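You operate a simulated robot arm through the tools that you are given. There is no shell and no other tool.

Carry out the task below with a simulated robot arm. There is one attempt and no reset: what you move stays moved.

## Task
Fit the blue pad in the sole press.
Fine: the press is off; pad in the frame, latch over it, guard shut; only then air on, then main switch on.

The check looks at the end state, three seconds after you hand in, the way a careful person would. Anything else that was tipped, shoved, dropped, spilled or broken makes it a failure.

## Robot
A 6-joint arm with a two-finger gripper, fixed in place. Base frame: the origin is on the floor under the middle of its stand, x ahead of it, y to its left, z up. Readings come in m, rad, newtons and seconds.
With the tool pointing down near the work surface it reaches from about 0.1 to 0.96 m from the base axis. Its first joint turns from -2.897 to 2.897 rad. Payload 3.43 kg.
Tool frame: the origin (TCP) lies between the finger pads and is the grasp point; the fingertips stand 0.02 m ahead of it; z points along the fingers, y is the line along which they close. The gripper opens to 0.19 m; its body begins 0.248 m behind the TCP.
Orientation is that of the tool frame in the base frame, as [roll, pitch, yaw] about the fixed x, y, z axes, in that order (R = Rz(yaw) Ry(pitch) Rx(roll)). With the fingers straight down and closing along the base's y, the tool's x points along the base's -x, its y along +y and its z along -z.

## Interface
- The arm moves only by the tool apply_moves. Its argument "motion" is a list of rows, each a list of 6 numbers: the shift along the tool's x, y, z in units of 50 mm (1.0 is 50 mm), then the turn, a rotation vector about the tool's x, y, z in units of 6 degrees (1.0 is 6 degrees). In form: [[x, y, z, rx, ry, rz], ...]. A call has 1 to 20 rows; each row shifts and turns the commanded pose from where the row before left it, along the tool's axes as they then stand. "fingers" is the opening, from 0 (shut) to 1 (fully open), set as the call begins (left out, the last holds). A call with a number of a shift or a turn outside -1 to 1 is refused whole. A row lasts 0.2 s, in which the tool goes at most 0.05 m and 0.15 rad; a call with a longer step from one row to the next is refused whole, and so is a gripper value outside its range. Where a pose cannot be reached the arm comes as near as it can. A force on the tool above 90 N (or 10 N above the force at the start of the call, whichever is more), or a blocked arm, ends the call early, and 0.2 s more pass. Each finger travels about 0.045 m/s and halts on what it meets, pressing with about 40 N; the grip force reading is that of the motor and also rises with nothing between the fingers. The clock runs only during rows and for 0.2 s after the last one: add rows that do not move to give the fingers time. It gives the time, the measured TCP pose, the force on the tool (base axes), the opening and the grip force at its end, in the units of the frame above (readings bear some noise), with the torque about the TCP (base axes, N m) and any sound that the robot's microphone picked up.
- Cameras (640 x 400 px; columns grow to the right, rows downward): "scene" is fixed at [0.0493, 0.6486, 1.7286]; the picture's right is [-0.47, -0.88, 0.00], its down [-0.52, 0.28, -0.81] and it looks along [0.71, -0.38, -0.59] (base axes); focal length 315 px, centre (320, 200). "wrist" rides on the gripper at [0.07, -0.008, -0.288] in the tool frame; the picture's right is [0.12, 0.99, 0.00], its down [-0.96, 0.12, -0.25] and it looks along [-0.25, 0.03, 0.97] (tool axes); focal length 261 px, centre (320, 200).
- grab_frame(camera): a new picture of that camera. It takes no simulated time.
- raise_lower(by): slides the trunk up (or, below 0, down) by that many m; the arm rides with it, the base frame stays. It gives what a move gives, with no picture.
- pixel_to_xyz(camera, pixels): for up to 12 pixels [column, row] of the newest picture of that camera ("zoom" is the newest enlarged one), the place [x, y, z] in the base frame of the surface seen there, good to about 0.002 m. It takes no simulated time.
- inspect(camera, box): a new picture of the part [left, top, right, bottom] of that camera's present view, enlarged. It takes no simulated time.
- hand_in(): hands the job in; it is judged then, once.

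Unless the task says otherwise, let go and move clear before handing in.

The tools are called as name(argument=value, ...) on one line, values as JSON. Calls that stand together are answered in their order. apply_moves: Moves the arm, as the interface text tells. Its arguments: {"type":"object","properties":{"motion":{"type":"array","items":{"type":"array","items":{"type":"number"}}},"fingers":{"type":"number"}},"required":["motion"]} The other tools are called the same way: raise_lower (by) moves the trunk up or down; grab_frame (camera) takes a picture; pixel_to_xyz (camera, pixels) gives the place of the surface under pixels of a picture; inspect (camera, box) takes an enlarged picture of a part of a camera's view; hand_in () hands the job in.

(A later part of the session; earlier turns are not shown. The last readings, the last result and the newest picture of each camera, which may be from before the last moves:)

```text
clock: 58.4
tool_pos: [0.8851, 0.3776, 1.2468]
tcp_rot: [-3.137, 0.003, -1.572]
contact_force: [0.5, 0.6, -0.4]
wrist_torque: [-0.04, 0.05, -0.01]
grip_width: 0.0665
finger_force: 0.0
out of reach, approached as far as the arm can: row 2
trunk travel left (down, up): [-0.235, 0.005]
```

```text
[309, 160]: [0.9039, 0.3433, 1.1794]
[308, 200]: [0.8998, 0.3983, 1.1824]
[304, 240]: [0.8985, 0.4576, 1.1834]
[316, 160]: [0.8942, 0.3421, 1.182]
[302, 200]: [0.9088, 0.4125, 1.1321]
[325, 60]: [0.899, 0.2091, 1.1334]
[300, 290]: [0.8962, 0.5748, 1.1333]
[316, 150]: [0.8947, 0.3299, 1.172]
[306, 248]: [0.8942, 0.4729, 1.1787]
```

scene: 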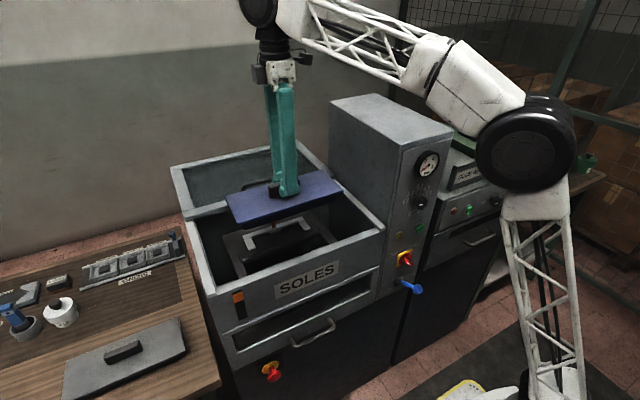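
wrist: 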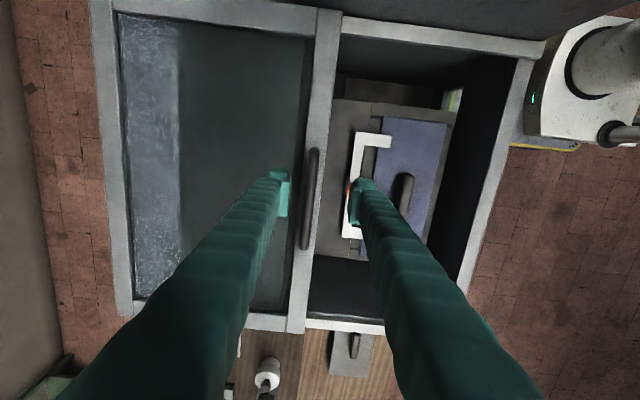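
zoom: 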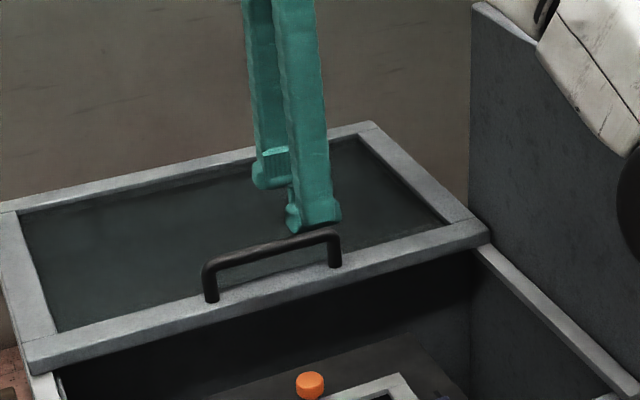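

Handle bar centre is x≈0.899, y 0.335–0.475, top z 1.183. Descending around it.

apply_moves(motion=[[0, -0.1, 0.6, 0, 0, 0], [0, 0, 0, 0, 0, 0]])

grab_frame(camera="wrist")

inspect(camera="scene", box=[220, 130, 340, 220])

```text
clock: 59.0
tool_pos: [0.8909, 0.3768, 1.2153]
tcp_rot: [3.141, 0.0, -1.572]
contact_force: [1.1, -0.5, 0.0]
wrist_torque: [0.03, -0.02, 0.0]
grip_width: 0.0666
finger_force: 0.0
trunk travel left (down, up): [-0.235, 0.005]
```

```text
taken
```

wrist: 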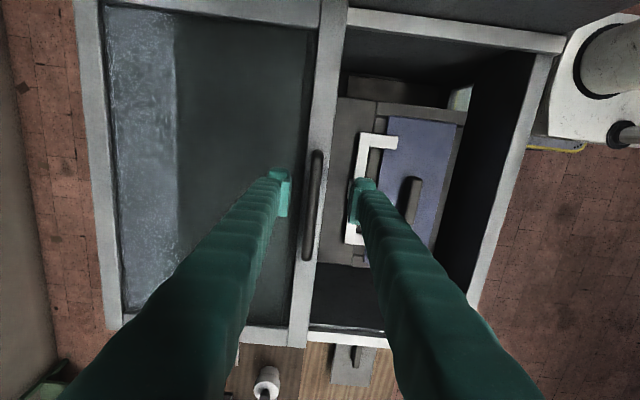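

```text
4.44 times, centred on (280, 175) of scene
```

zoom: 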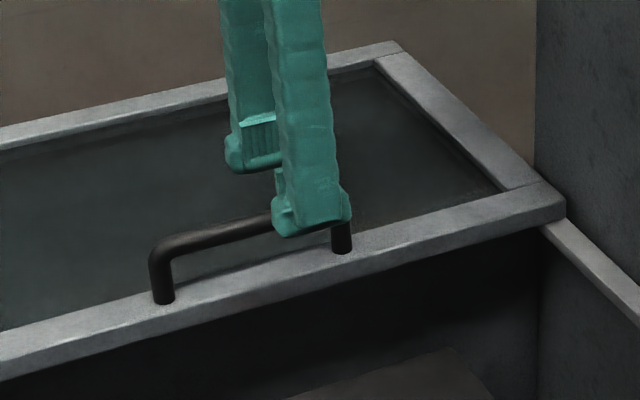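

apply_moves(motion=[[0, -0.1, 0.4, 0, 0, 0], [0, -0.06, 0.44, 0, 0, 0], [0, 0, 0, 0, 0, 0]])

grab_frame(camera="wrist")

inspect(camera="scene", box=[220, 130, 340, 220])

```text
clock: 59.8
tool_pos: [0.8981, 0.3781, 1.1742]
tcp_rot: [-3.141, -0.001, -1.572]
contact_force: [0.9, 0.2, 0.7]
wrist_torque: [-0.01, -0.02, 0.01]
grip_width: 0.0665
finger_force: 0.1
trunk travel left (down, up): [-0.235, 0.005]
```

```text
taken
```

wrist: 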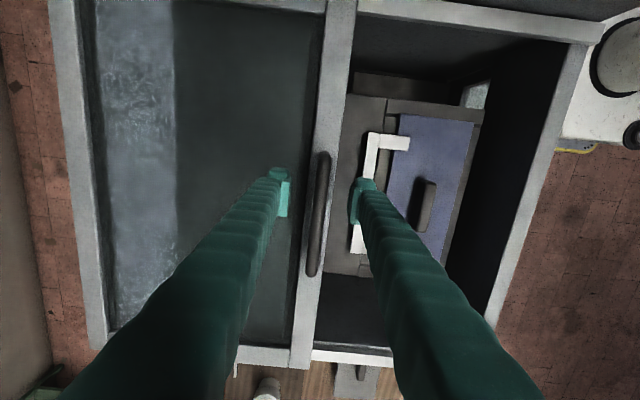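

```text
4.44 times, centred on (280, 175) of scene
```

zoom: 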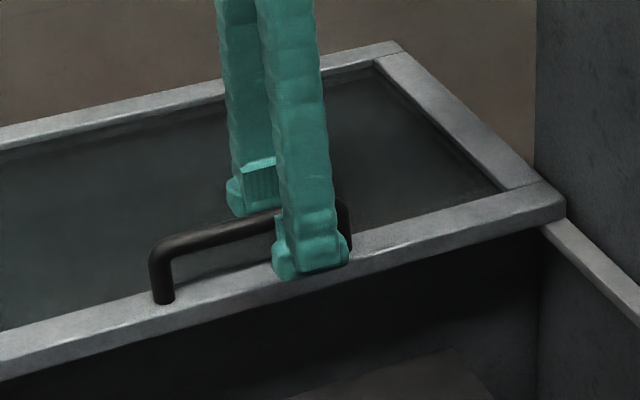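

The bar lies between the fingers at wrist (318,200). Closing on it.

apply_moves(motion=[[0, 0, 0, 0, 0, 0], [0, 0, 0, 0, 0, 0], [0, 0, 0, 0, 0, 0], [0, 0, 0, 0, 0, 0], [0, 0, 0, 0, 0, 0]], fingers=0.0)

apply_moves(motion=[[0, 0.1, 0, 0, 0, 0], [0, 0.2, 0, 0, 0, 0], [0, 0, 0, 0, 0, 0]])

grab_frame(camera="scene")

```text
clock: 61.0
tool_pos: [0.8976, 0.378, 1.1742]
tcp_rot: [-3.141, 0.0, -1.572]
contact_force: [-1.3, 0.0, -0.7]
wrist_torque: [0.03, 0.06, 0.21]
grip_width: 0.0119
finger_force: 45.5
trunk travel left (down, up): [-0.235, 0.005]
```

```text
clock: 61.8
tool_pos: [0.8824, 0.3763, 1.1745]
tcp_rot: [3.138, 0.001, -1.572]
contact_force: [-1.6, -0.4, -8.2]
wrist_torque: [0.06, 0.0, 0.27]
grip_width: 0.0117
finger_force: 45.1
trunk travel left (down, up): [-0.235, 0.005]
```

```text
taken
```

scene: 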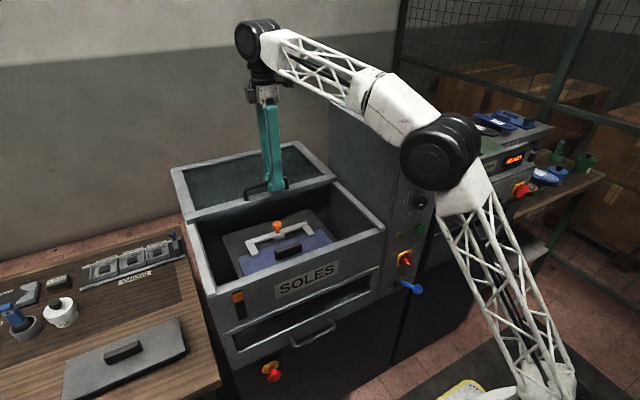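

The guard slides freely with the pull (−1.6 N). Continuing −x with a check on forces.

apply_moves(motion=[[0, 0.4, 0.02, 0, 0, 0], [0, 0.4, 0, 0, 0, 0], [0, 0.4, 0, 0, 0, 0], [0, 0, 0, 0, 0, 0]])

inspect(camera="scene", box=[160, 130, 400, 280])

```text
clock: 62.8
tool_pos: [0.8233, 0.3768, 1.1739]
tcp_rot: [-3.141, 0.0, -1.571]
contact_force: [-0.5, -1.4, 10.1]
wrist_torque: [-0.09, 0.0, 0.31]
grip_width: 0.0116
finger_force: 45.7
trunk travel left (down, up): [-0.235, 0.005]
```

```text
2.67 times, centred on (280, 205) of scene
```

zoom: 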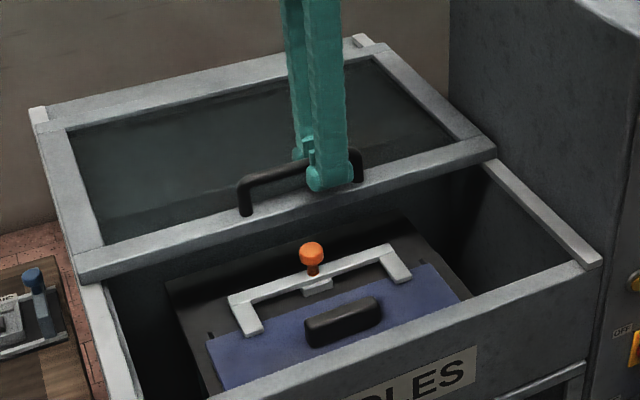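

The guard is sliding forward over the box. Continuing.

apply_moves(motion=[[0, 0.5, -0.01, 0, 0, 0], [0, 0.5, 0, 0, 0, 0], [0, 0.5, 0, 0, 0, 0], [0, 0.5, 0, 0, 0, 0], [0, 0.5, 0, 0, 0, 0], [0, 0, 0, 0, 0, 0]])

inspect(camera="scene", box=[160, 130, 400, 280])

```text
clock: 64.2
tool_pos: [0.6979, 0.3775, 1.1738]
tcp_rot: [3.141, 0.0, -1.573]
contact_force: [-0.7, 18.3, -1.4]
wrist_torque: [0.23, 0.02, 0.35]
grip_width: 0.0115
finger_force: 45.0
trunk travel left (down, up): [-0.235, 0.005]
```

```text
2.67 times, centred on (280, 205) of scene
```

zoom: 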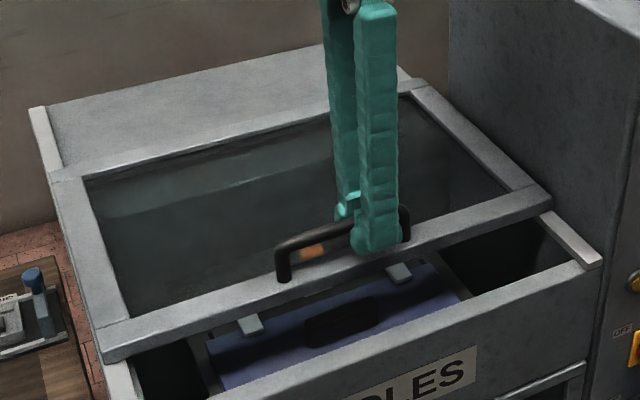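

apply_moves(motion=[[-0.02, 0.4, 0, 0, 0, 0], [0, 0.4, 0, 0, 0, 0], [0, 0.4, 0, 0, 0, 0], [0, 0.2, 0, 0, 0, 0], [0, 0, 0, 0, 0, 0]])

inspect(camera="scene", box=[160, 130, 400, 280])

```text
clock: 65.4
tool_pos: [0.6287, 0.3775, 1.1746]
tcp_rot: [3.138, -0.002, -1.574]
contact_force: [-1.8, -17.1, -9.6]
wrist_torque: [-0.63, -0.01, 0.43]
grip_width: 0.0113
finger_force: 45.2
trunk travel left (down, up): [-0.235, 0.005]
```

```text
2.67 times, centred on (280, 205) of scene
```

zoom: 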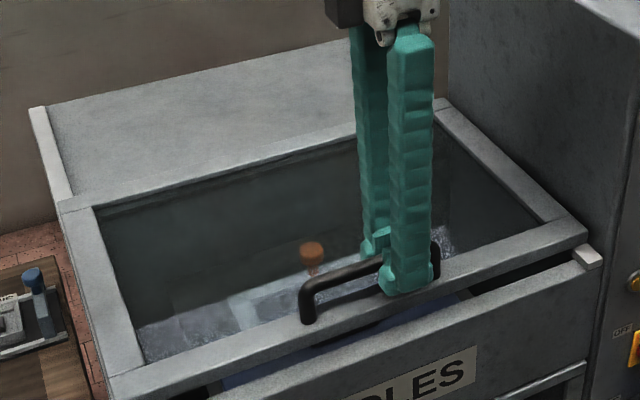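

Nearly closed; a small gap remains at the front. Small steps now until the stop.

apply_moves(motion=[[0.01, 0.15, 0.01, 0, 0, 0], [0, 0.15, 0, 0, 0, 0], [0, 0.1, 0, 0, 0, 0], [0, 0, 0, 0, 0, 0]])

inspect(camera="scene", box=[160, 150, 400, 300])

```text
clock: 66.4
tool_pos: [0.6088, 0.3778, 1.1732]
tcp_rot: [3.141, -0.001, -1.574]
contact_force: [-2.4, -18.2, -7.0]
wrist_torque: [-0.18, 0.04, 0.39]
grip_width: 0.0117
finger_force: 45.5
trunk travel left (down, up): [-0.235, 0.005]
```

```text
2.67 times, centred on (280, 225) of scene
```

zoom: 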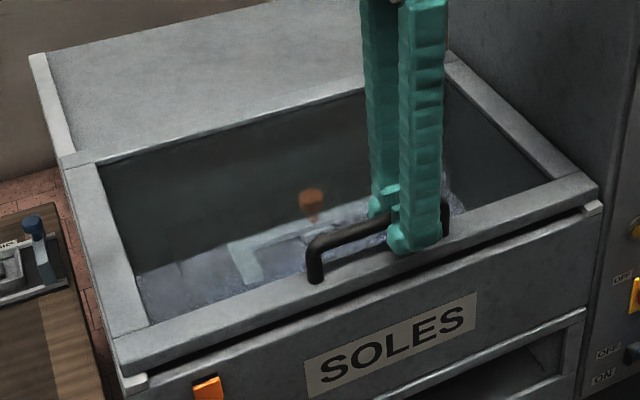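

apply_moves(motion=[[0.02, 0.1, 0, 0, 0, 0], [0, 0.1, 0, 0, 0, 0], [0, 0.1, 0, 0, 0, 0], [0, 0, 0, 0, 0, 0]])

inspect(camera="scene", box=[160, 150, 400, 300])

```text
clock: 67.5
tool_pos: [0.6037, 0.3782, 1.1736]
tcp_rot: [-3.126, 0.001, -1.575]
contact_force: [57.1, -14.5, -9.0]
wrist_torque: [-1.26, -0.04, 0.39]
grip_width: 0.0115
finger_force: 45.1
trunk travel left (down, up): [-0.235, 0.005]
stopped in row 4: the force on the tool passed its limit at 92 N (the readings are from after the stop); the commanded pose is now the measured one
```

```text
2.67 times, centred on (280, 225) of scene
```

zoom: 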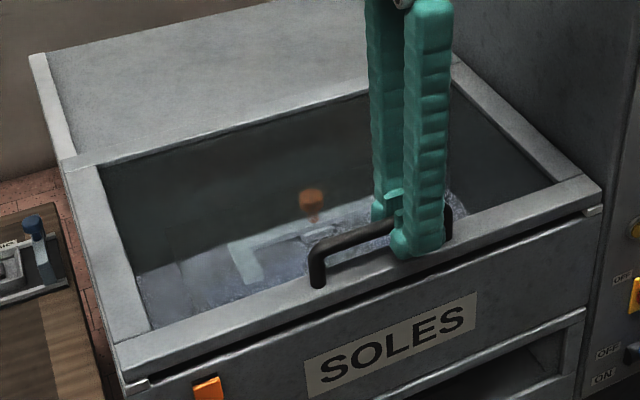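

The guard hit its stop (handle at x≈0.604, travel 0.295 m). Release and rise.

apply_moves(motion=[[0, -0.02, 0, 0, 0, 0], [0, 0, 0, 0, 0, 0], [0, 0, 0, 0, 0, 0], [0, 0, 0, 0, 0, 0], [0, 0, 0, 0, 0, 0]], fingers=0.35)

apply_moves(motion=[[0, 0, -0.5, 0, 0, 0], [0, 0, -1, 0, 0, 0], [0, 0, -1, 0, 0, 0], [0, 0, 0, 0, 0, 0]])

grab_frame(camera="wrist")

grab_frame(camera="scene")

```text
clock: 68.7
tool_pos: [0.5983, 0.3809, 1.1755]
tcp_rot: [-3.133, 0.004, -1.57]
contact_force: [0.0, 0.5, -0.2]
wrist_torque: [-0.02, 0.01, -0.03]
grip_width: 0.0664
finger_force: 0.1
trunk travel left (down, up): [-0.235, 0.005]
```

```text
clock: 69.7
tool_pos: [0.5954, 0.3786, 1.2999]
tcp_rot: [-3.132, 0.003, -1.573]
contact_force: [-0.2, 0.5, -0.2]
wrist_torque: [-0.02, 0.02, -0.02]
grip_width: 0.0667
finger_force: 0.1
trunk travel left (down, up): [-0.235, 0.005]
```

```text
taken
```

wrist: 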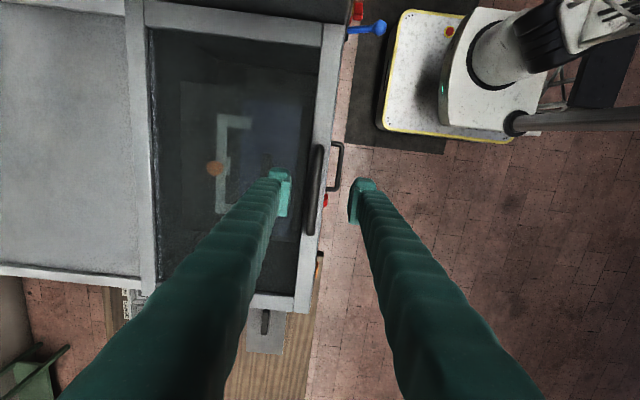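

```text
taken
```

scene: 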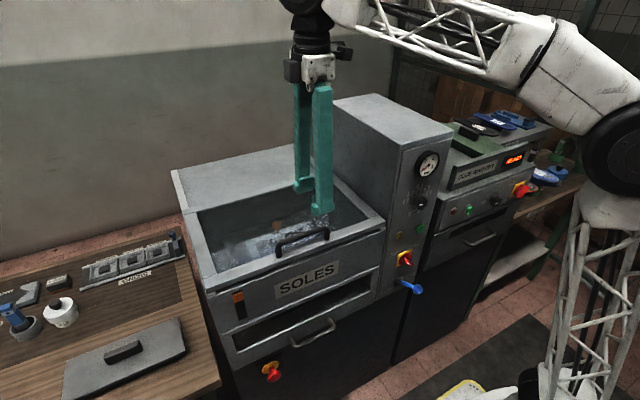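

The guard is shut. Now the control panel: I'll check the guard edge, the blue lever and the switch positions.

inspect(camera="scene", box=[376, 225, 440, 305])

pixel_to_xyz(camera="scene", pixels=[[416, 288], [418, 290], [410, 284], [405, 282], [402, 280], [404, 255], [408, 262], [400, 252], [398, 280], [397, 288], [399, 254], [384, 228]])

inspect(camera="scene", box=[220, 280, 320, 390])

```text
5.00 times, centred on (408, 265) of scene
```

zoom: 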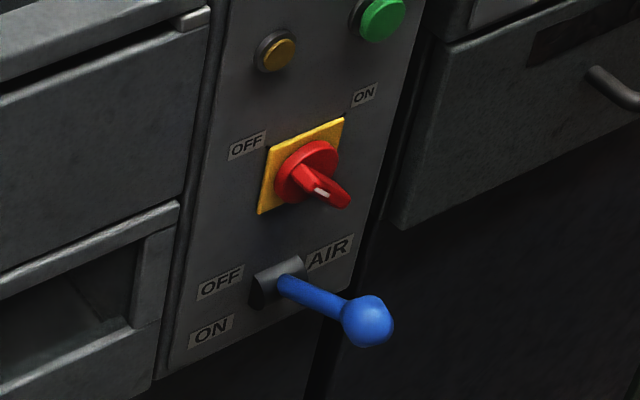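

```text
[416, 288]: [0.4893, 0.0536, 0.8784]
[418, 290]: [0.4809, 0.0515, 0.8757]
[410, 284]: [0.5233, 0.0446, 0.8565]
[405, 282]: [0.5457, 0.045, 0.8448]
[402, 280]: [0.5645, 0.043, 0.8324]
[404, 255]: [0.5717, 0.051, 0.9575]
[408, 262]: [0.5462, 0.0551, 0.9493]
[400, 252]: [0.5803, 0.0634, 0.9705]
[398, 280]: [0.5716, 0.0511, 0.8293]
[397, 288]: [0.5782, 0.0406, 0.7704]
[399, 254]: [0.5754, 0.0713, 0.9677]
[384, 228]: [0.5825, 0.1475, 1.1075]
```

```text
3.64 times, centred on (270, 335) of scene
```

zoom: 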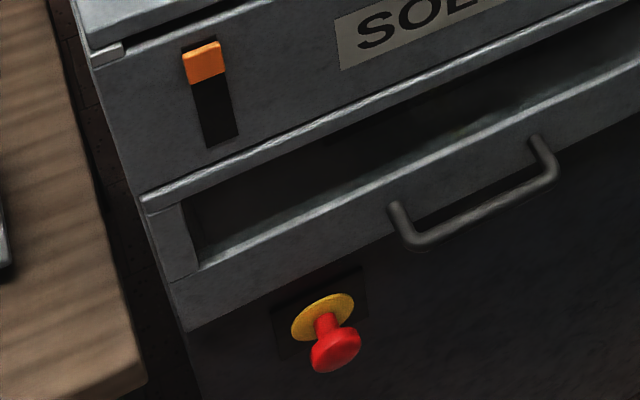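

Lever geometry: pivot ≈(0.57,0.045,0.83), ball ≈(0.487,0.052,0.877), so it points up (OFF) and must go down to ON. I'll back away, restore the gripper yaw, then tilt the tool to look at the panel.

apply_moves(motion=[[0, 1, 0, 0, 0, 0], [0, 1, 0, 0, 0, 0], [0, 1, 0, 0, 0, 0], [0, 0.6, 0, 0, 0, 0], [0, 0, 0, 0, 0, 1], [0, 0, 0, 0, 0, 1], [0, 0, 0, 0, 0, 1], [0, 0, 0, 0, 0, 1], [0, 0, 0, 0, 0, 1], [0, 0, 0, 0, 0, 1], [0, 0, 0, 0, 0, 1], [0, 0, 0, 0, 0, 1], [0, 0, 0, 0, 0, 1], [0, 0, 0, 0, 0, 1], [0, 0, 0, 0, 0, 1], [0, 0, 0, 0, 0, 1], [0, 0, 0, 0, 0, 1], [0, 0, 0, 0, 0, 1], [0, 0, 0, 0, 0, 1], [0, 0, 0, 0, 0, 0]], fingers=0.35)

grab_frame(camera="wrist")

pixel_to_xyz(camera="scene", pixels=[[393, 254], [417, 244], [394, 281], [392, 291], [409, 275], [418, 204], [404, 266]])

```text
clock: 73.9
tool_pos: [0.4159, 0.3796, 1.299]
tcp_rot: [3.138, 0.011, 3.139]
contact_force: [0.3, -0.2, 0.8]
wrist_torque: [0.01, -0.01, -0.04]
grip_width: 0.0667
finger_force: 0.0
trunk travel left (down, up): [-0.235, 0.005]
```

```text
taken
```

wrist: 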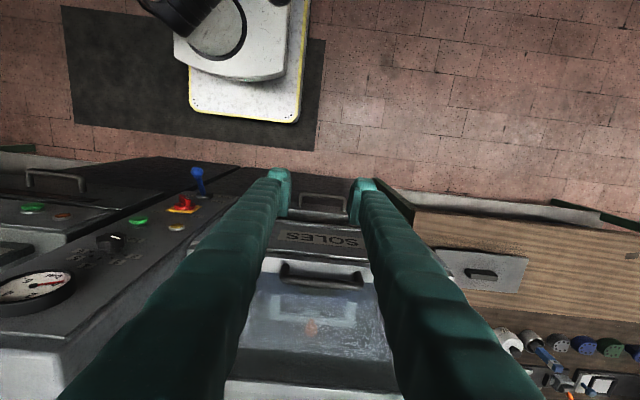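

```text
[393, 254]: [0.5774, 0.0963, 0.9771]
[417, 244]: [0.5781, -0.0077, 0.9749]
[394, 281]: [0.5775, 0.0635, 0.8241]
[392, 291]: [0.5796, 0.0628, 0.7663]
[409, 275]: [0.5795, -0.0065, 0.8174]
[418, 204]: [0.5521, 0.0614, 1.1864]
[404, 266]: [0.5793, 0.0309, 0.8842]
```

Panel labels: OFF at (y 0.096, z 0.977), ON at (y −0.008, z 0.975); lever OFF z 0.824, ON z 0.766. I'll move down in front of the press and tilt 45° to view the panel.

apply_moves(motion=[[0.5, 0, 0, 0, 0, 0], [0, -1, 0, 0, 0, 0], [0, -1, 0, 0, 0, 0], [0, -1, 0, 0, 0, 0], [0, 0, 1, 0, 0, 0], [0, 0, 1, 0, 0, 0], [0, 0, 0, 0, -1, 0], [0, 0, 0, 0, -1, 0], [0, 0, 0, 0, -1, 0], [0, 0, 0, 0, -1, 0], [0, 0, 0, 0, -1, 0], [0, 0, 0, 0, 0, 0]], fingers=0.0)

grab_frame(camera="wrist")

grab_frame(camera="scene")

```text
clock: 76.5
tool_pos: [0.3915, 0.2311, 1.1986]
tcp_rot: [3.137, 0.534, 3.138]
contact_force: [-0.7, -0.7, -0.2]
wrist_torque: [-0.01, 0.02, -0.04]
grip_width: 0.0
finger_force: 34.3
trunk travel left (down, up): [-0.235, 0.005]
```

```text
taken
```

wrist: 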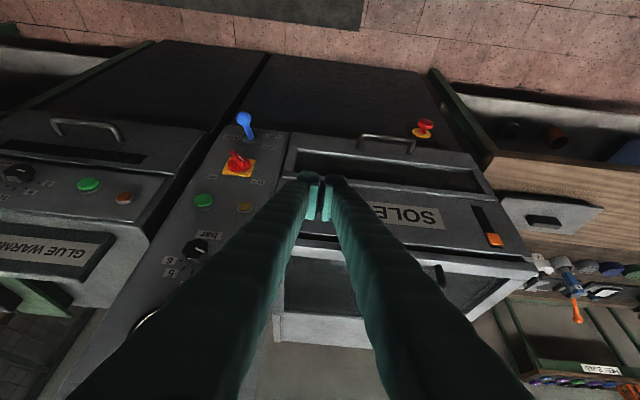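

```text
taken
```

scene: 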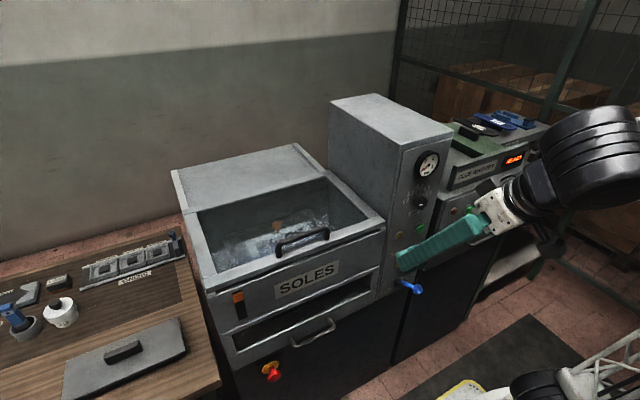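

Good view: the blue lever at wrist (245,125), red switch at (238,163). Zooming in.

inspect(camera="wrist", box=[180, 90, 300, 230])

inspect(camera="wrist", box=[360, 100, 540, 270])

```text
2.86 times, centred on (240, 160) of wrist
```

zoom: 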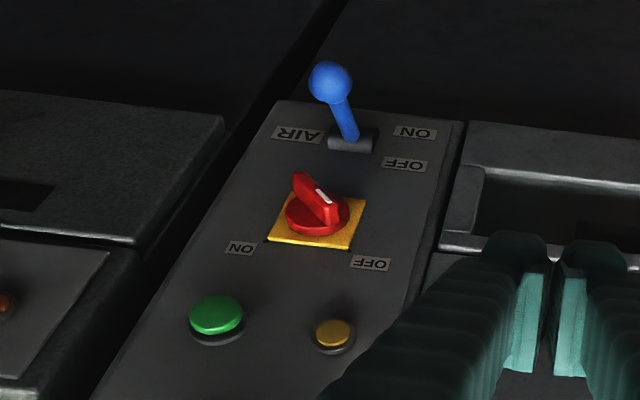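

```text
2.35 times, centred on (450, 185) of wrist
```

zoom: 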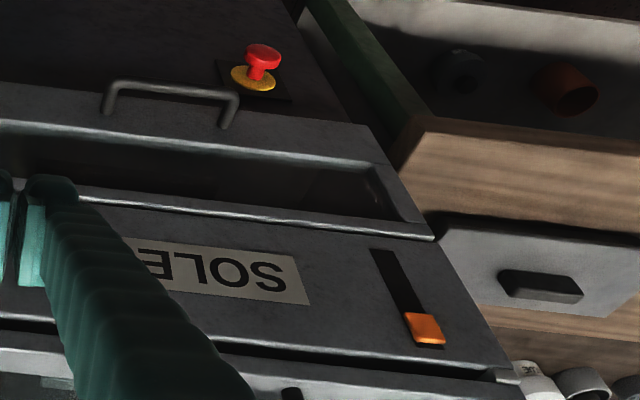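

The switch mark points at OFF (upper-left as the robot sees it), and the lever points up at OFF; ON for the switch is a 90° clockwise turn. Measuring ball, stem and switch from here.

pixel_to_xyz(camera="zoom", pixels=[[250, 70], [265, 55]])

pixel_to_xyz(camera="wrist", pixels=[[243, 119], [244, 114], [241, 121], [246, 131], [249, 137], [238, 163], [236, 155], [243, 168], [230, 168], [243, 174], [255, 168], [238, 158]])

inspect(camera="wrist", box=[215, 100, 275, 190])

```text
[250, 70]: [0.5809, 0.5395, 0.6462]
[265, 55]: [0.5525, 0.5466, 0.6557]
```

```text
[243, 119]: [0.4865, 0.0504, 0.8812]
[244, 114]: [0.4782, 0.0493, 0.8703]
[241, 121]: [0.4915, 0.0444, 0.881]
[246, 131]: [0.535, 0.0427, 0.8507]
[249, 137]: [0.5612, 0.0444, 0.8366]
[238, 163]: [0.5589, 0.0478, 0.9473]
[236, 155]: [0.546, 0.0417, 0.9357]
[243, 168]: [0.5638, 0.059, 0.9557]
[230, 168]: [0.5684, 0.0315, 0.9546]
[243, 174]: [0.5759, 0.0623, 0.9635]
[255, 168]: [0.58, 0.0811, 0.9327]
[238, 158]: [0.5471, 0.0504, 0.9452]
```

```text
4.44 times, centred on (245, 145) of wrist
```

zoom: 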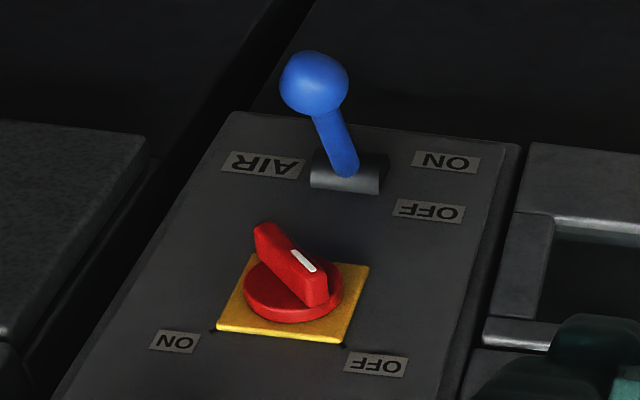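

Ball centre works out to ≈(0.494,0.046,0.869), stem pivot ≈(0.575,0.045,0.825). I'll tilt to 45°, open the fingers a bit and move to a pre-grasp point 7 cm behind the ball.

apply_moves(motion=[[0, 0, 0, 0, -1, 0], [0, 0, 0, 0, -1, 0], [0, 0, 0, 0, -0.4, 0], [0, -0.925, 0, 0, 0, 0], [0, -0.925, 0, 0, 0, 0], [0, -0.925, 0, 0, 0, 0], [0, -0.925, 0, 0, 0, 0], [0, 0, 0, 0, 0, 0]], fingers=0.32)

grab_frame(camera="wrist")

grab_frame(camera="scene")

```text
clock: 78.3
tool_pos: [0.3912, 0.0458, 1.1979]
tcp_rot: [3.139, 0.787, 3.139]
contact_force: [-1.3, 0.0, -0.3]
wrist_torque: [0.02, -0.08, 0.05]
grip_width: 0.0608
finger_force: 0.0
trunk travel left (down, up): [-0.235, 0.005]
```

```text
taken
```

wrist: 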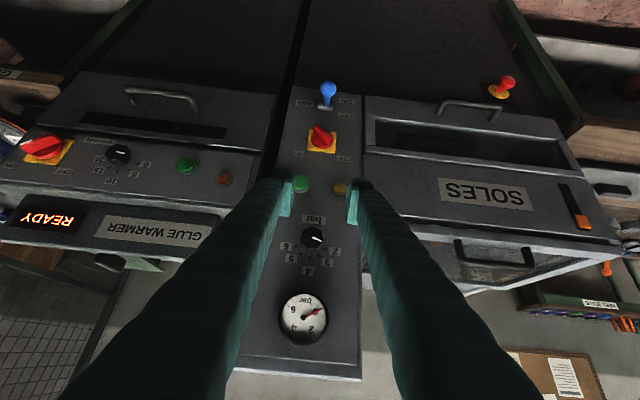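

```text
taken
```

scene: 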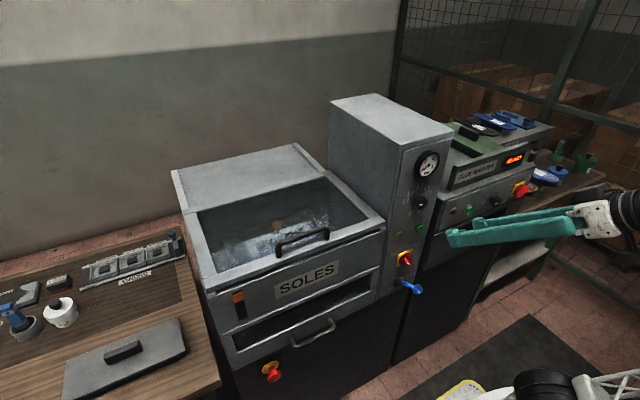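

Excellent front view, and the pose is reachable. Zooming in on the panel, then moving down to the pre-grasp of the lever.

inspect(camera="wrist", box=[270, 70, 380, 190])

apply_moves(motion=[[0.535, 0, 0.783, 0, 0, 0], [0.535, 0, 0.783, 0, 0, 0], [0.535, 0, 0.783, 0, 0, 0], [0.535, 0, 0.783, 0, 0, 0], [0.535, 0, 0.783, 0, 0, 0], [0.535, 0, 0.783, 0, 0, 0], [0, 0, 0, 0, 0, 0]])

grab_frame(camera="wrist")

grab_frame(camera="scene")

```text
3.33 times, centred on (325, 130) of wrist
```

zoom: 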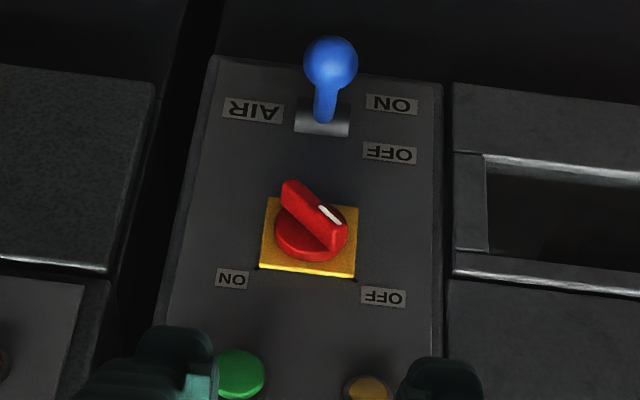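

```text
clock: 79.9
tool_pos: [0.4711, 0.0597, 1.0242]
tcp_rot: [3.137, 0.776, 3.138]
contact_force: [-0.4, -0.4, -1.5]
wrist_torque: [-0.01, 0.02, 0.0]
grip_width: 0.0607
finger_force: 0.1
out of reach, approached as far as the arm can: row 4, 5, 6
trunk travel left (down, up): [-0.235, 0.005]
```

```text
taken
```

wrist: 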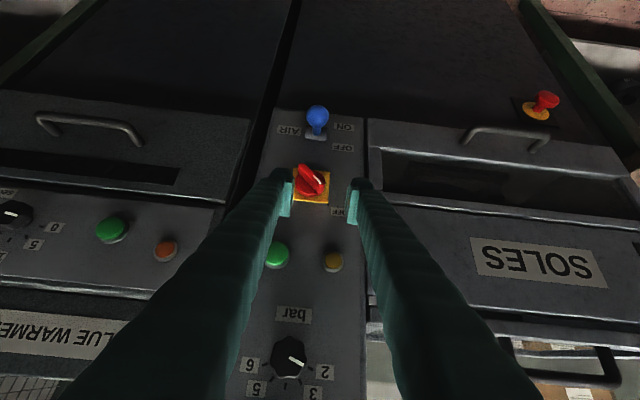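

```text
taken
```

scene: 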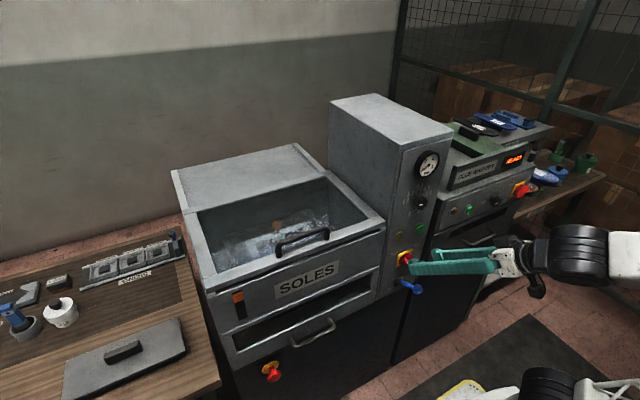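

45° tilt can't go below z≈1.02 with the trunk this high. I'll back away along the tool axis, then lower the trunk.

apply_moves(motion=[[0, 0, -0.9, 0, 0, 0], [0, 0, -0.9, 0, 0, 0], [-0.5, 0, -0.6, 0, 0, 0], [0, 0, 0, 0, 0, 0]])

```text
clock: 80.9
tool_pos: [0.4035, 0.0599, 1.1239]
tcp_rot: [3.137, 0.785, 3.135]
contact_force: [0.0, -0.4, -0.5]
wrist_torque: [-0.02, -0.02, 0.01]
grip_width: 0.0607
finger_force: 0.1
trunk travel left (down, up): [-0.235, 0.005]
```

raise_lower(by=-0.15)

grab_frame(camera="wrist")

grab_frame(camera="scene")

```text
clock: 82.7
tool_pos: [0.4037, 0.0604, 0.9751]
tcp_rot: [3.137, 0.785, 3.138]
contact_force: [-0.3, 0.3, 0.3]
wrist_torque: [0.02, 0.01, -0.03]
grip_width: 0.0609
finger_force: 0.0
trunk travel left (down, up): [-0.085, 0.155]
```

```text
taken
```

wrist: 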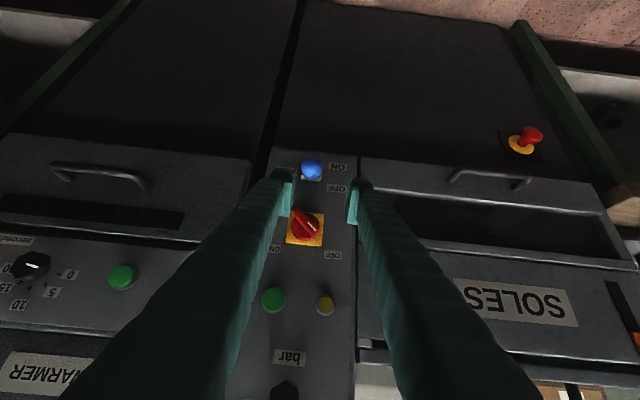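

```text
taken
```

scene: 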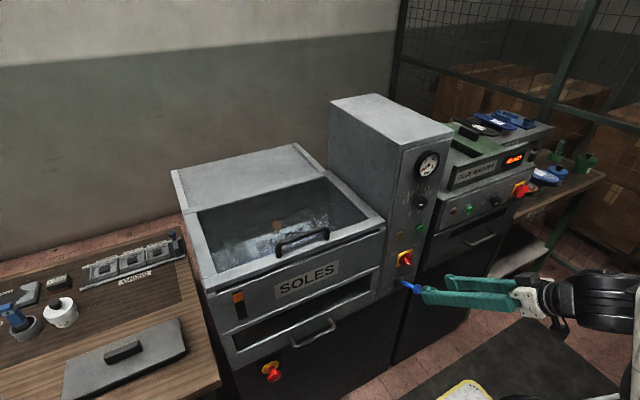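

Now the ball is straight ahead at wrist (311,168). Measuring it again.

inspect(camera="wrist", box=[260, 130, 370, 260])

pixel_to_xyz(camera="wrist", pixels=[[311, 168], [305, 168], [317, 168], [311, 163], [311, 173], [310, 178], [305, 225], [297, 215], [313, 235], [304, 220]])

```text
3.08 times, centred on (315, 195) of wrist
```

zoom: 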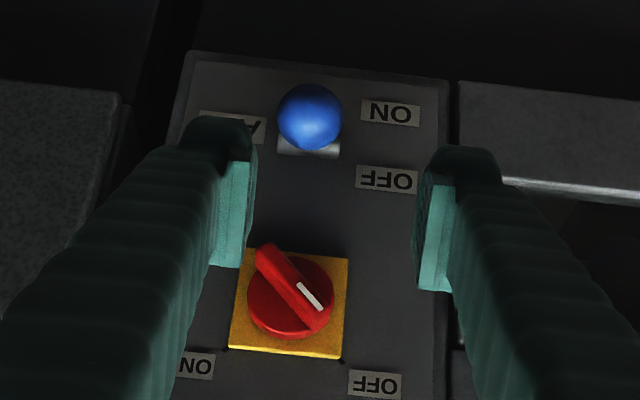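

```text
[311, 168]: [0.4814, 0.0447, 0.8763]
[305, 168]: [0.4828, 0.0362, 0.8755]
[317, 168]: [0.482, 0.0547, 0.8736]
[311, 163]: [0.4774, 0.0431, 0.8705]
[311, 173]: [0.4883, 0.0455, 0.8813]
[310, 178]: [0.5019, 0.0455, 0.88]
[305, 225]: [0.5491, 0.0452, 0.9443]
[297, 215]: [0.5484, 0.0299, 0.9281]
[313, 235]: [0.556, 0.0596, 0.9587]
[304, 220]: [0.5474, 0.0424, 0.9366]
```

Ball centre ≈(0.493,0.045,0.868). Centring in y and advancing along the tool axis.

apply_moves(motion=[[0.25, -0.31, 0, 0, 0, 0], [0, 0, 0.8, 0, 0, 0], [0, 0, 0.8, 0, 0, 0], [0, 0, 0.5, 0, 0, 0], [0, 0, 0, 0, 0, 0]])

inspect(camera="wrist", box=[220, 120, 420, 280])

inspect(camera="scene", box=[370, 220, 490, 320])

```text
clock: 83.9
tool_pos: [0.4693, 0.0473, 0.8919]
tcp_rot: [3.136, 0.788, 3.139]
contact_force: [-0.6, -0.6, 0.2]
wrist_torque: [-0.01, 0.0, 0.01]
grip_width: 0.0608
finger_force: 0.1
trunk travel left (down, up): [-0.085, 0.155]
```

```text
2.50 times, centred on (320, 200) of wrist
```

zoom: 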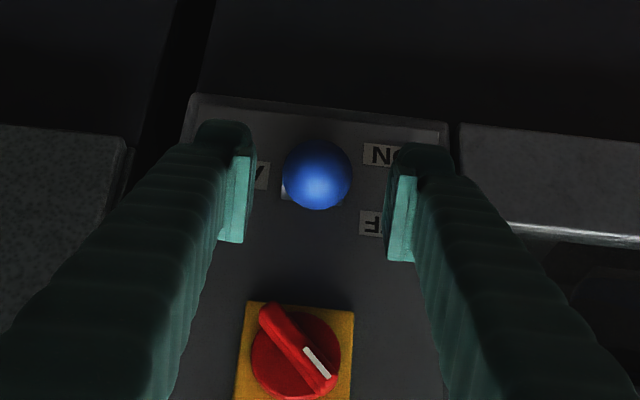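

```text
4.00 times, centred on (430, 270) of scene
```

zoom: 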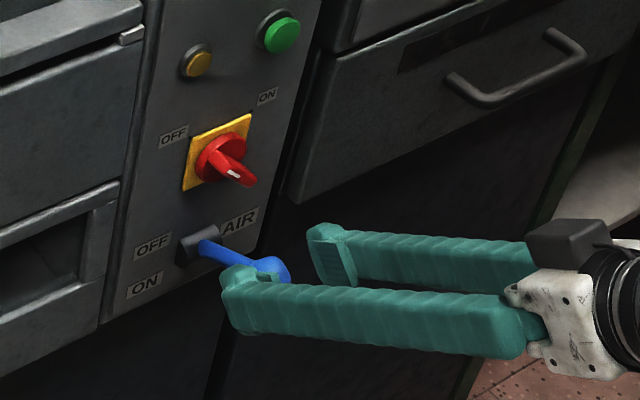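

apply_moves(motion=[[0, -0.04, 0.35, 0, 0, 0], [0, 0, 0.27, 0, 0, 0], [0, 0, 0, 0, 0, 0]])

apply_moves(motion=[[0, 0, 0, 0, 0, 0], [0, 0, 0, 0, 0, 0], [0, 0, 0, 0, 0, 0], [0, 0, 0, 0, 0, 0]], fingers=0.0)

inspect(camera="scene", box=[370, 220, 490, 320])

inspect(camera="wrist", box=[220, 120, 420, 280])

```text
clock: 84.7
tool_pos: [0.4915, 0.0427, 0.8717]
tcp_rot: [3.139, 0.78, 3.137]
contact_force: [0.2, 0.8, 0.6]
wrist_torque: [0.0, -0.02, -0.01]
grip_width: 0.0611
finger_force: 0.1
trunk travel left (down, up): [-0.085, 0.155]
```

```text
clock: 85.7
tool_pos: [0.4921, 0.0449, 0.8703]
tcp_rot: [3.137, 0.782, 3.138]
contact_force: [-4.9, 34.8, -4.6]
wrist_torque: [0.27, 0.16, 0.22]
grip_width: 0.0327
finger_force: 45.2
trunk travel left (down, up): [-0.085, 0.155]
```

```text
4.00 times, centred on (430, 270) of scene
```

zoom: 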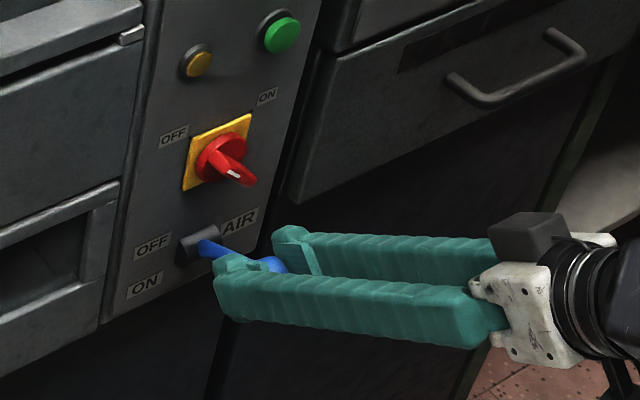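

```text
2.50 times, centred on (320, 200) of wrist
```

zoom: 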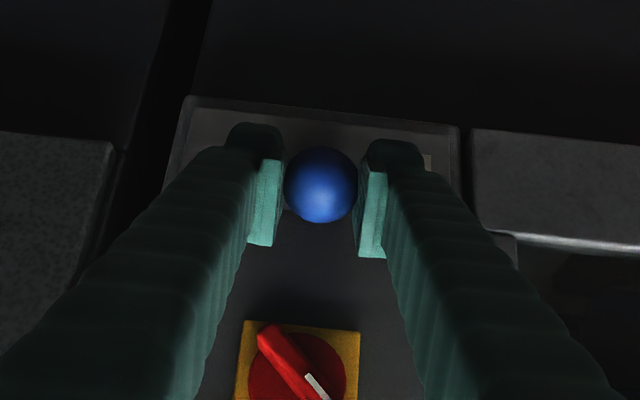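

Ball gripped (width 0.033). I'll nudge +1.5 mm in y and follow the lever's arc downward in ~6° steps, checking forces.

apply_moves(motion=[[0.182, 0.03, 0.064, 0, 0, 0], [0.174, 0, 0.083, 0, 0, 0], [0, 0, 0, 0, 0, 0]])

inspect(camera="scene", box=[370, 220, 490, 320])

```text
clock: 86.5
tool_pos: [0.4915, 0.0454, 0.8707]
tcp_rot: [3.139, 0.781, 3.139]
contact_force: [32.8, -18.3, -5.3]
wrist_torque: [-0.14, -1.31, 0.01]
grip_width: 0.0325
finger_force: 45.1
out of reach, approached as far as the arm can: row 1, 2
trunk travel left (down, up): [-0.085, 0.155]
```

```text
4.00 times, centred on (430, 270) of scene
```

zoom: 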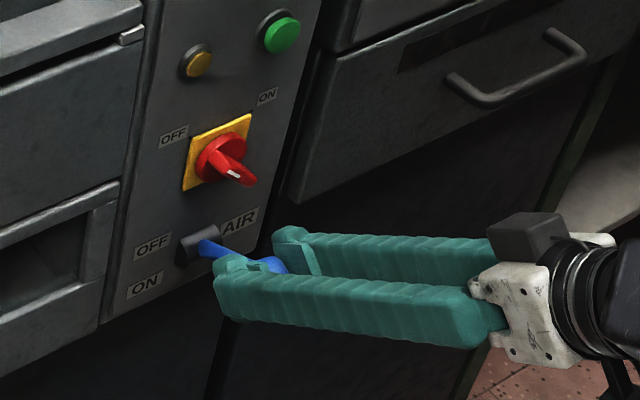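

At this tilt the arm is at its lower limit (the lever has not moved). I'll release, back off, tilt more upright (25°) and lower the trunk further.

apply_moves(motion=[[0, 0, 0, 0, 0, 0], [0, 0, 0, 0, 0, 0], [0, 0, 0, 0, 0, 0]], fingers=0.34)

apply_moves(motion=[[0, 0, -0.5, 0, 0, 0], [0, 0, -0.9, 0, 0, 0], [0, 0, -0.9, 0, 0, 0], [0, 0, 0, 0, 0, 0]])

inspect(camera="wrist", box=[220, 100, 420, 280])

```text
clock: 87.3
tool_pos: [0.4909, 0.0479, 0.8711]
tcp_rot: [3.139, 0.78, 3.139]
contact_force: [-0.5, 0.5, 0.7]
wrist_torque: [-0.02, -0.01, 0.0]
grip_width: 0.0646
finger_force: 0.0
trunk travel left (down, up): [-0.085, 0.155]
```

```text
clock: 88.3
tool_pos: [0.4083, 0.0467, 0.9522]
tcp_rot: [3.138, 0.785, 3.136]
contact_force: [0.2, 0.4, 0.4]
wrist_torque: [0.02, 0.03, 0.03]
grip_width: 0.0645
finger_force: 0.0
trunk travel left (down, up): [-0.085, 0.155]
```

```text
2.22 times, centred on (320, 190) of wrist
```

zoom: 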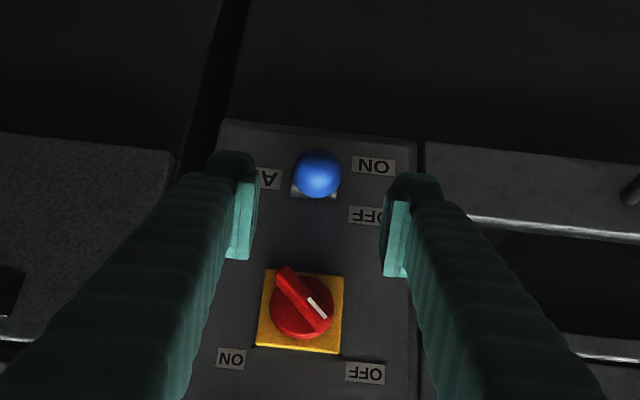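

apply_moves(motion=[[0, 0, 0, 0, 1, 0], [0, 0, 0, 0, 1, 0], [0, 0, 0, 0, 1, 0], [0, 0, 0, 0, 0.33, 0], [0, 0, 0, 0, 0, 0]])

raise_lower(by=-0.08)

grab_frame(camera="wrist")

grab_frame(camera="scene")

```text
clock: 89.5
tool_pos: [0.4086, 0.0447, 0.9533]
tcp_rot: [3.139, 0.436, 3.138]
contact_force: [-0.5, -0.3, 0.5]
wrist_torque: [0.0, -0.04, 0.02]
grip_width: 0.0644
finger_force: 0.2
trunk travel left (down, up): [-0.085, 0.155]
```

```text
clock: 90.6
tool_pos: [0.4085, 0.046, 0.8726]
tcp_rot: [3.139, 0.436, 3.141]
contact_force: [0.2, 0.4, 0.1]
wrist_torque: [-0.01, 0.03, 0.0]
grip_width: 0.0647
finger_force: 0.1
trunk travel left (down, up): [-0.005, 0.235]
```

```text
taken
```

wrist: 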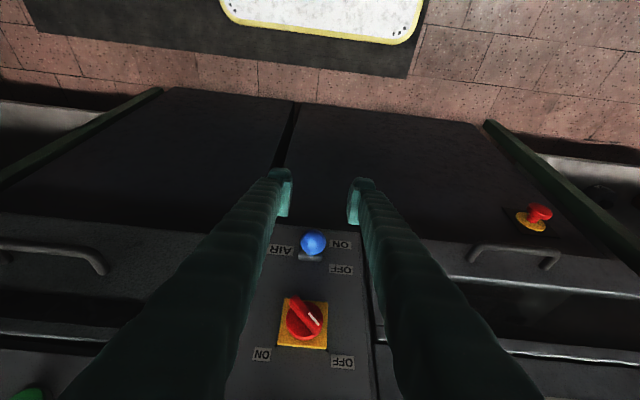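

```text
taken
```

scene: 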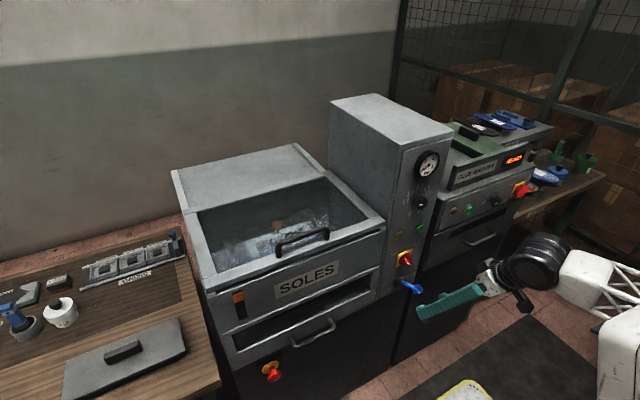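

Now at tilt 25° with lower trunk. Moving to above-behind the ball, then sliding down over it.

apply_moves(motion=[[0, 0, -0.6, 0, 0, 0], [-0.75, 0, 0, 0, 0, 0], [-0.74, 0, 0, 0, 0, 0], [0, 0, 0, 0, 0, 0]])

inspect(camera="wrist", box=[220, 120, 420, 280])

inspect(camera="scene", box=[370, 220, 490, 320])

```text
clock: 91.6
tool_pos: [0.4637, 0.0456, 0.9316]
tcp_rot: [3.138, 0.437, 3.139]
contact_force: [-0.5, 0.2, 0.7]
wrist_torque: [-0.01, 0.01, -0.02]
grip_width: 0.0645
finger_force: 0.1
trunk travel left (down, up): [-0.005, 0.235]
```

```text
2.50 times, centred on (320, 200) of wrist
```

zoom: 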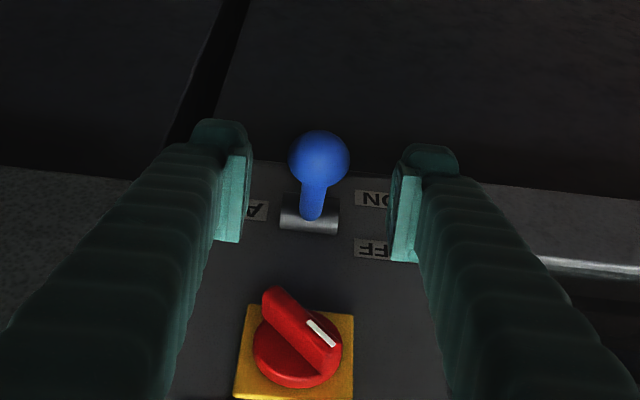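

```text
4.00 times, centred on (430, 270) of scene
```

zoom: 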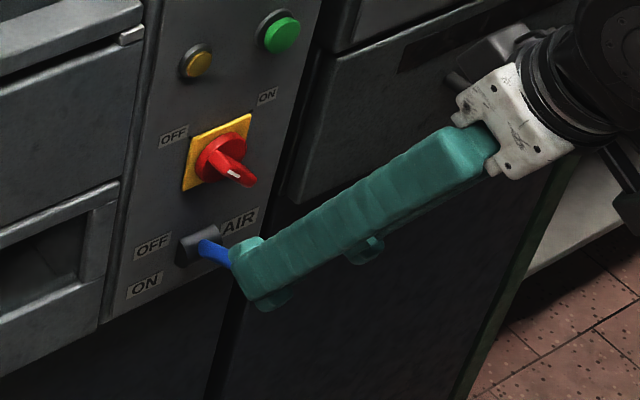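

Ball centred between the fingers. Advancing 6.8 cm and closing.

apply_moves(motion=[[0, 0.02, 0.7, 0, 0, 0], [0, 0, 0.66, 0, 0, 0], [0, 0, 0, 0, 0, 0]])

apply_moves(motion=[[0, 0, 0, 0, 0, 0], [0, 0, 0, 0, 0, 0], [0, 0, 0, 0, 0, 0], [0, 0, 0, 0, 0, 0]], fingers=0.0)

inspect(camera="wrist", box=[220, 120, 420, 280])

inspect(camera="scene", box=[370, 220, 490, 320])

```text
clock: 92.4
tool_pos: [0.4911, 0.0473, 0.8728]
tcp_rot: [3.138, 0.436, 3.141]
contact_force: [0.0, 0.6, 0.3]
wrist_torque: [-0.01, -0.02, -0.04]
grip_width: 0.0646
finger_force: 0.0
trunk travel left (down, up): [-0.005, 0.235]
```

```text
clock: 93.4
tool_pos: [0.4905, 0.0454, 0.8726]
tcp_rot: [3.139, 0.436, 3.138]
contact_force: [2.8, -33.2, -2.3]
wrist_torque: [-0.35, -0.07, -0.1]
grip_width: 0.0323
finger_force: 45.1
trunk travel left (down, up): [-0.005, 0.235]
```

```text
2.50 times, centred on (320, 200) of wrist
```

zoom: 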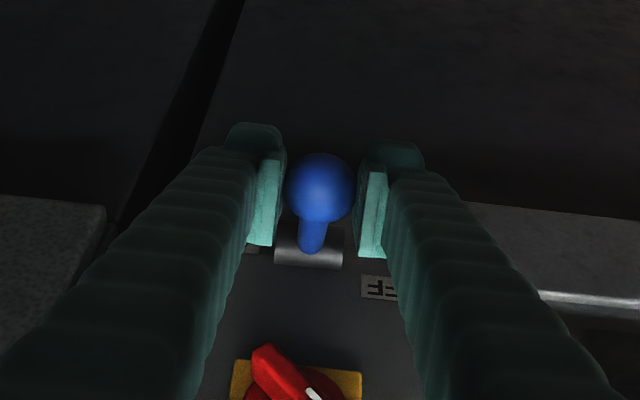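

```text
4.00 times, centred on (430, 270) of scene
```

zoom: 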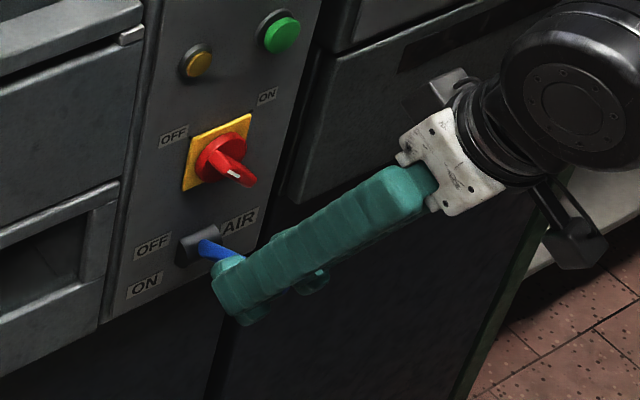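

Gripped. Following the arc: first two steps (12°).

apply_moves(motion=[[0.15, -0.02, 0.122, 0, 0, 0], [0.135, 0, 0.138, 0, 0, 0], [0, 0, 0, 0, 0, 0]])

inspect(camera="scene", box=[370, 220, 490, 320])

```text
clock: 94.2
tool_pos: [0.4832, 0.0453, 0.8541]
tcp_rot: [3.138, 0.437, 3.139]
contact_force: [-5.4, -32.2, 15.0]
wrist_torque: [-0.24, -1.04, -0.12]
grip_width: 0.0324
finger_force: 45.1
trunk travel left (down, up): [-0.005, 0.235]
```

```text
4.00 times, centred on (430, 270) of scene
```

zoom: 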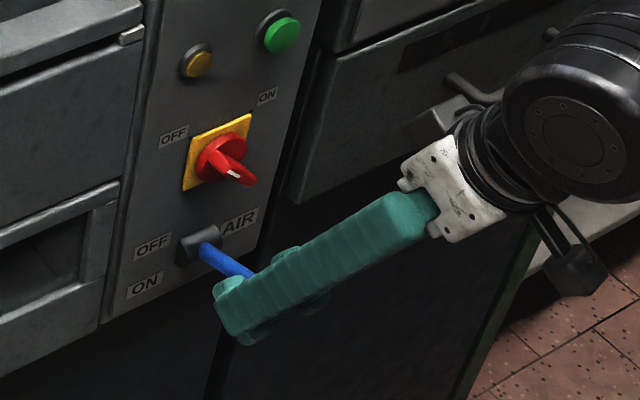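

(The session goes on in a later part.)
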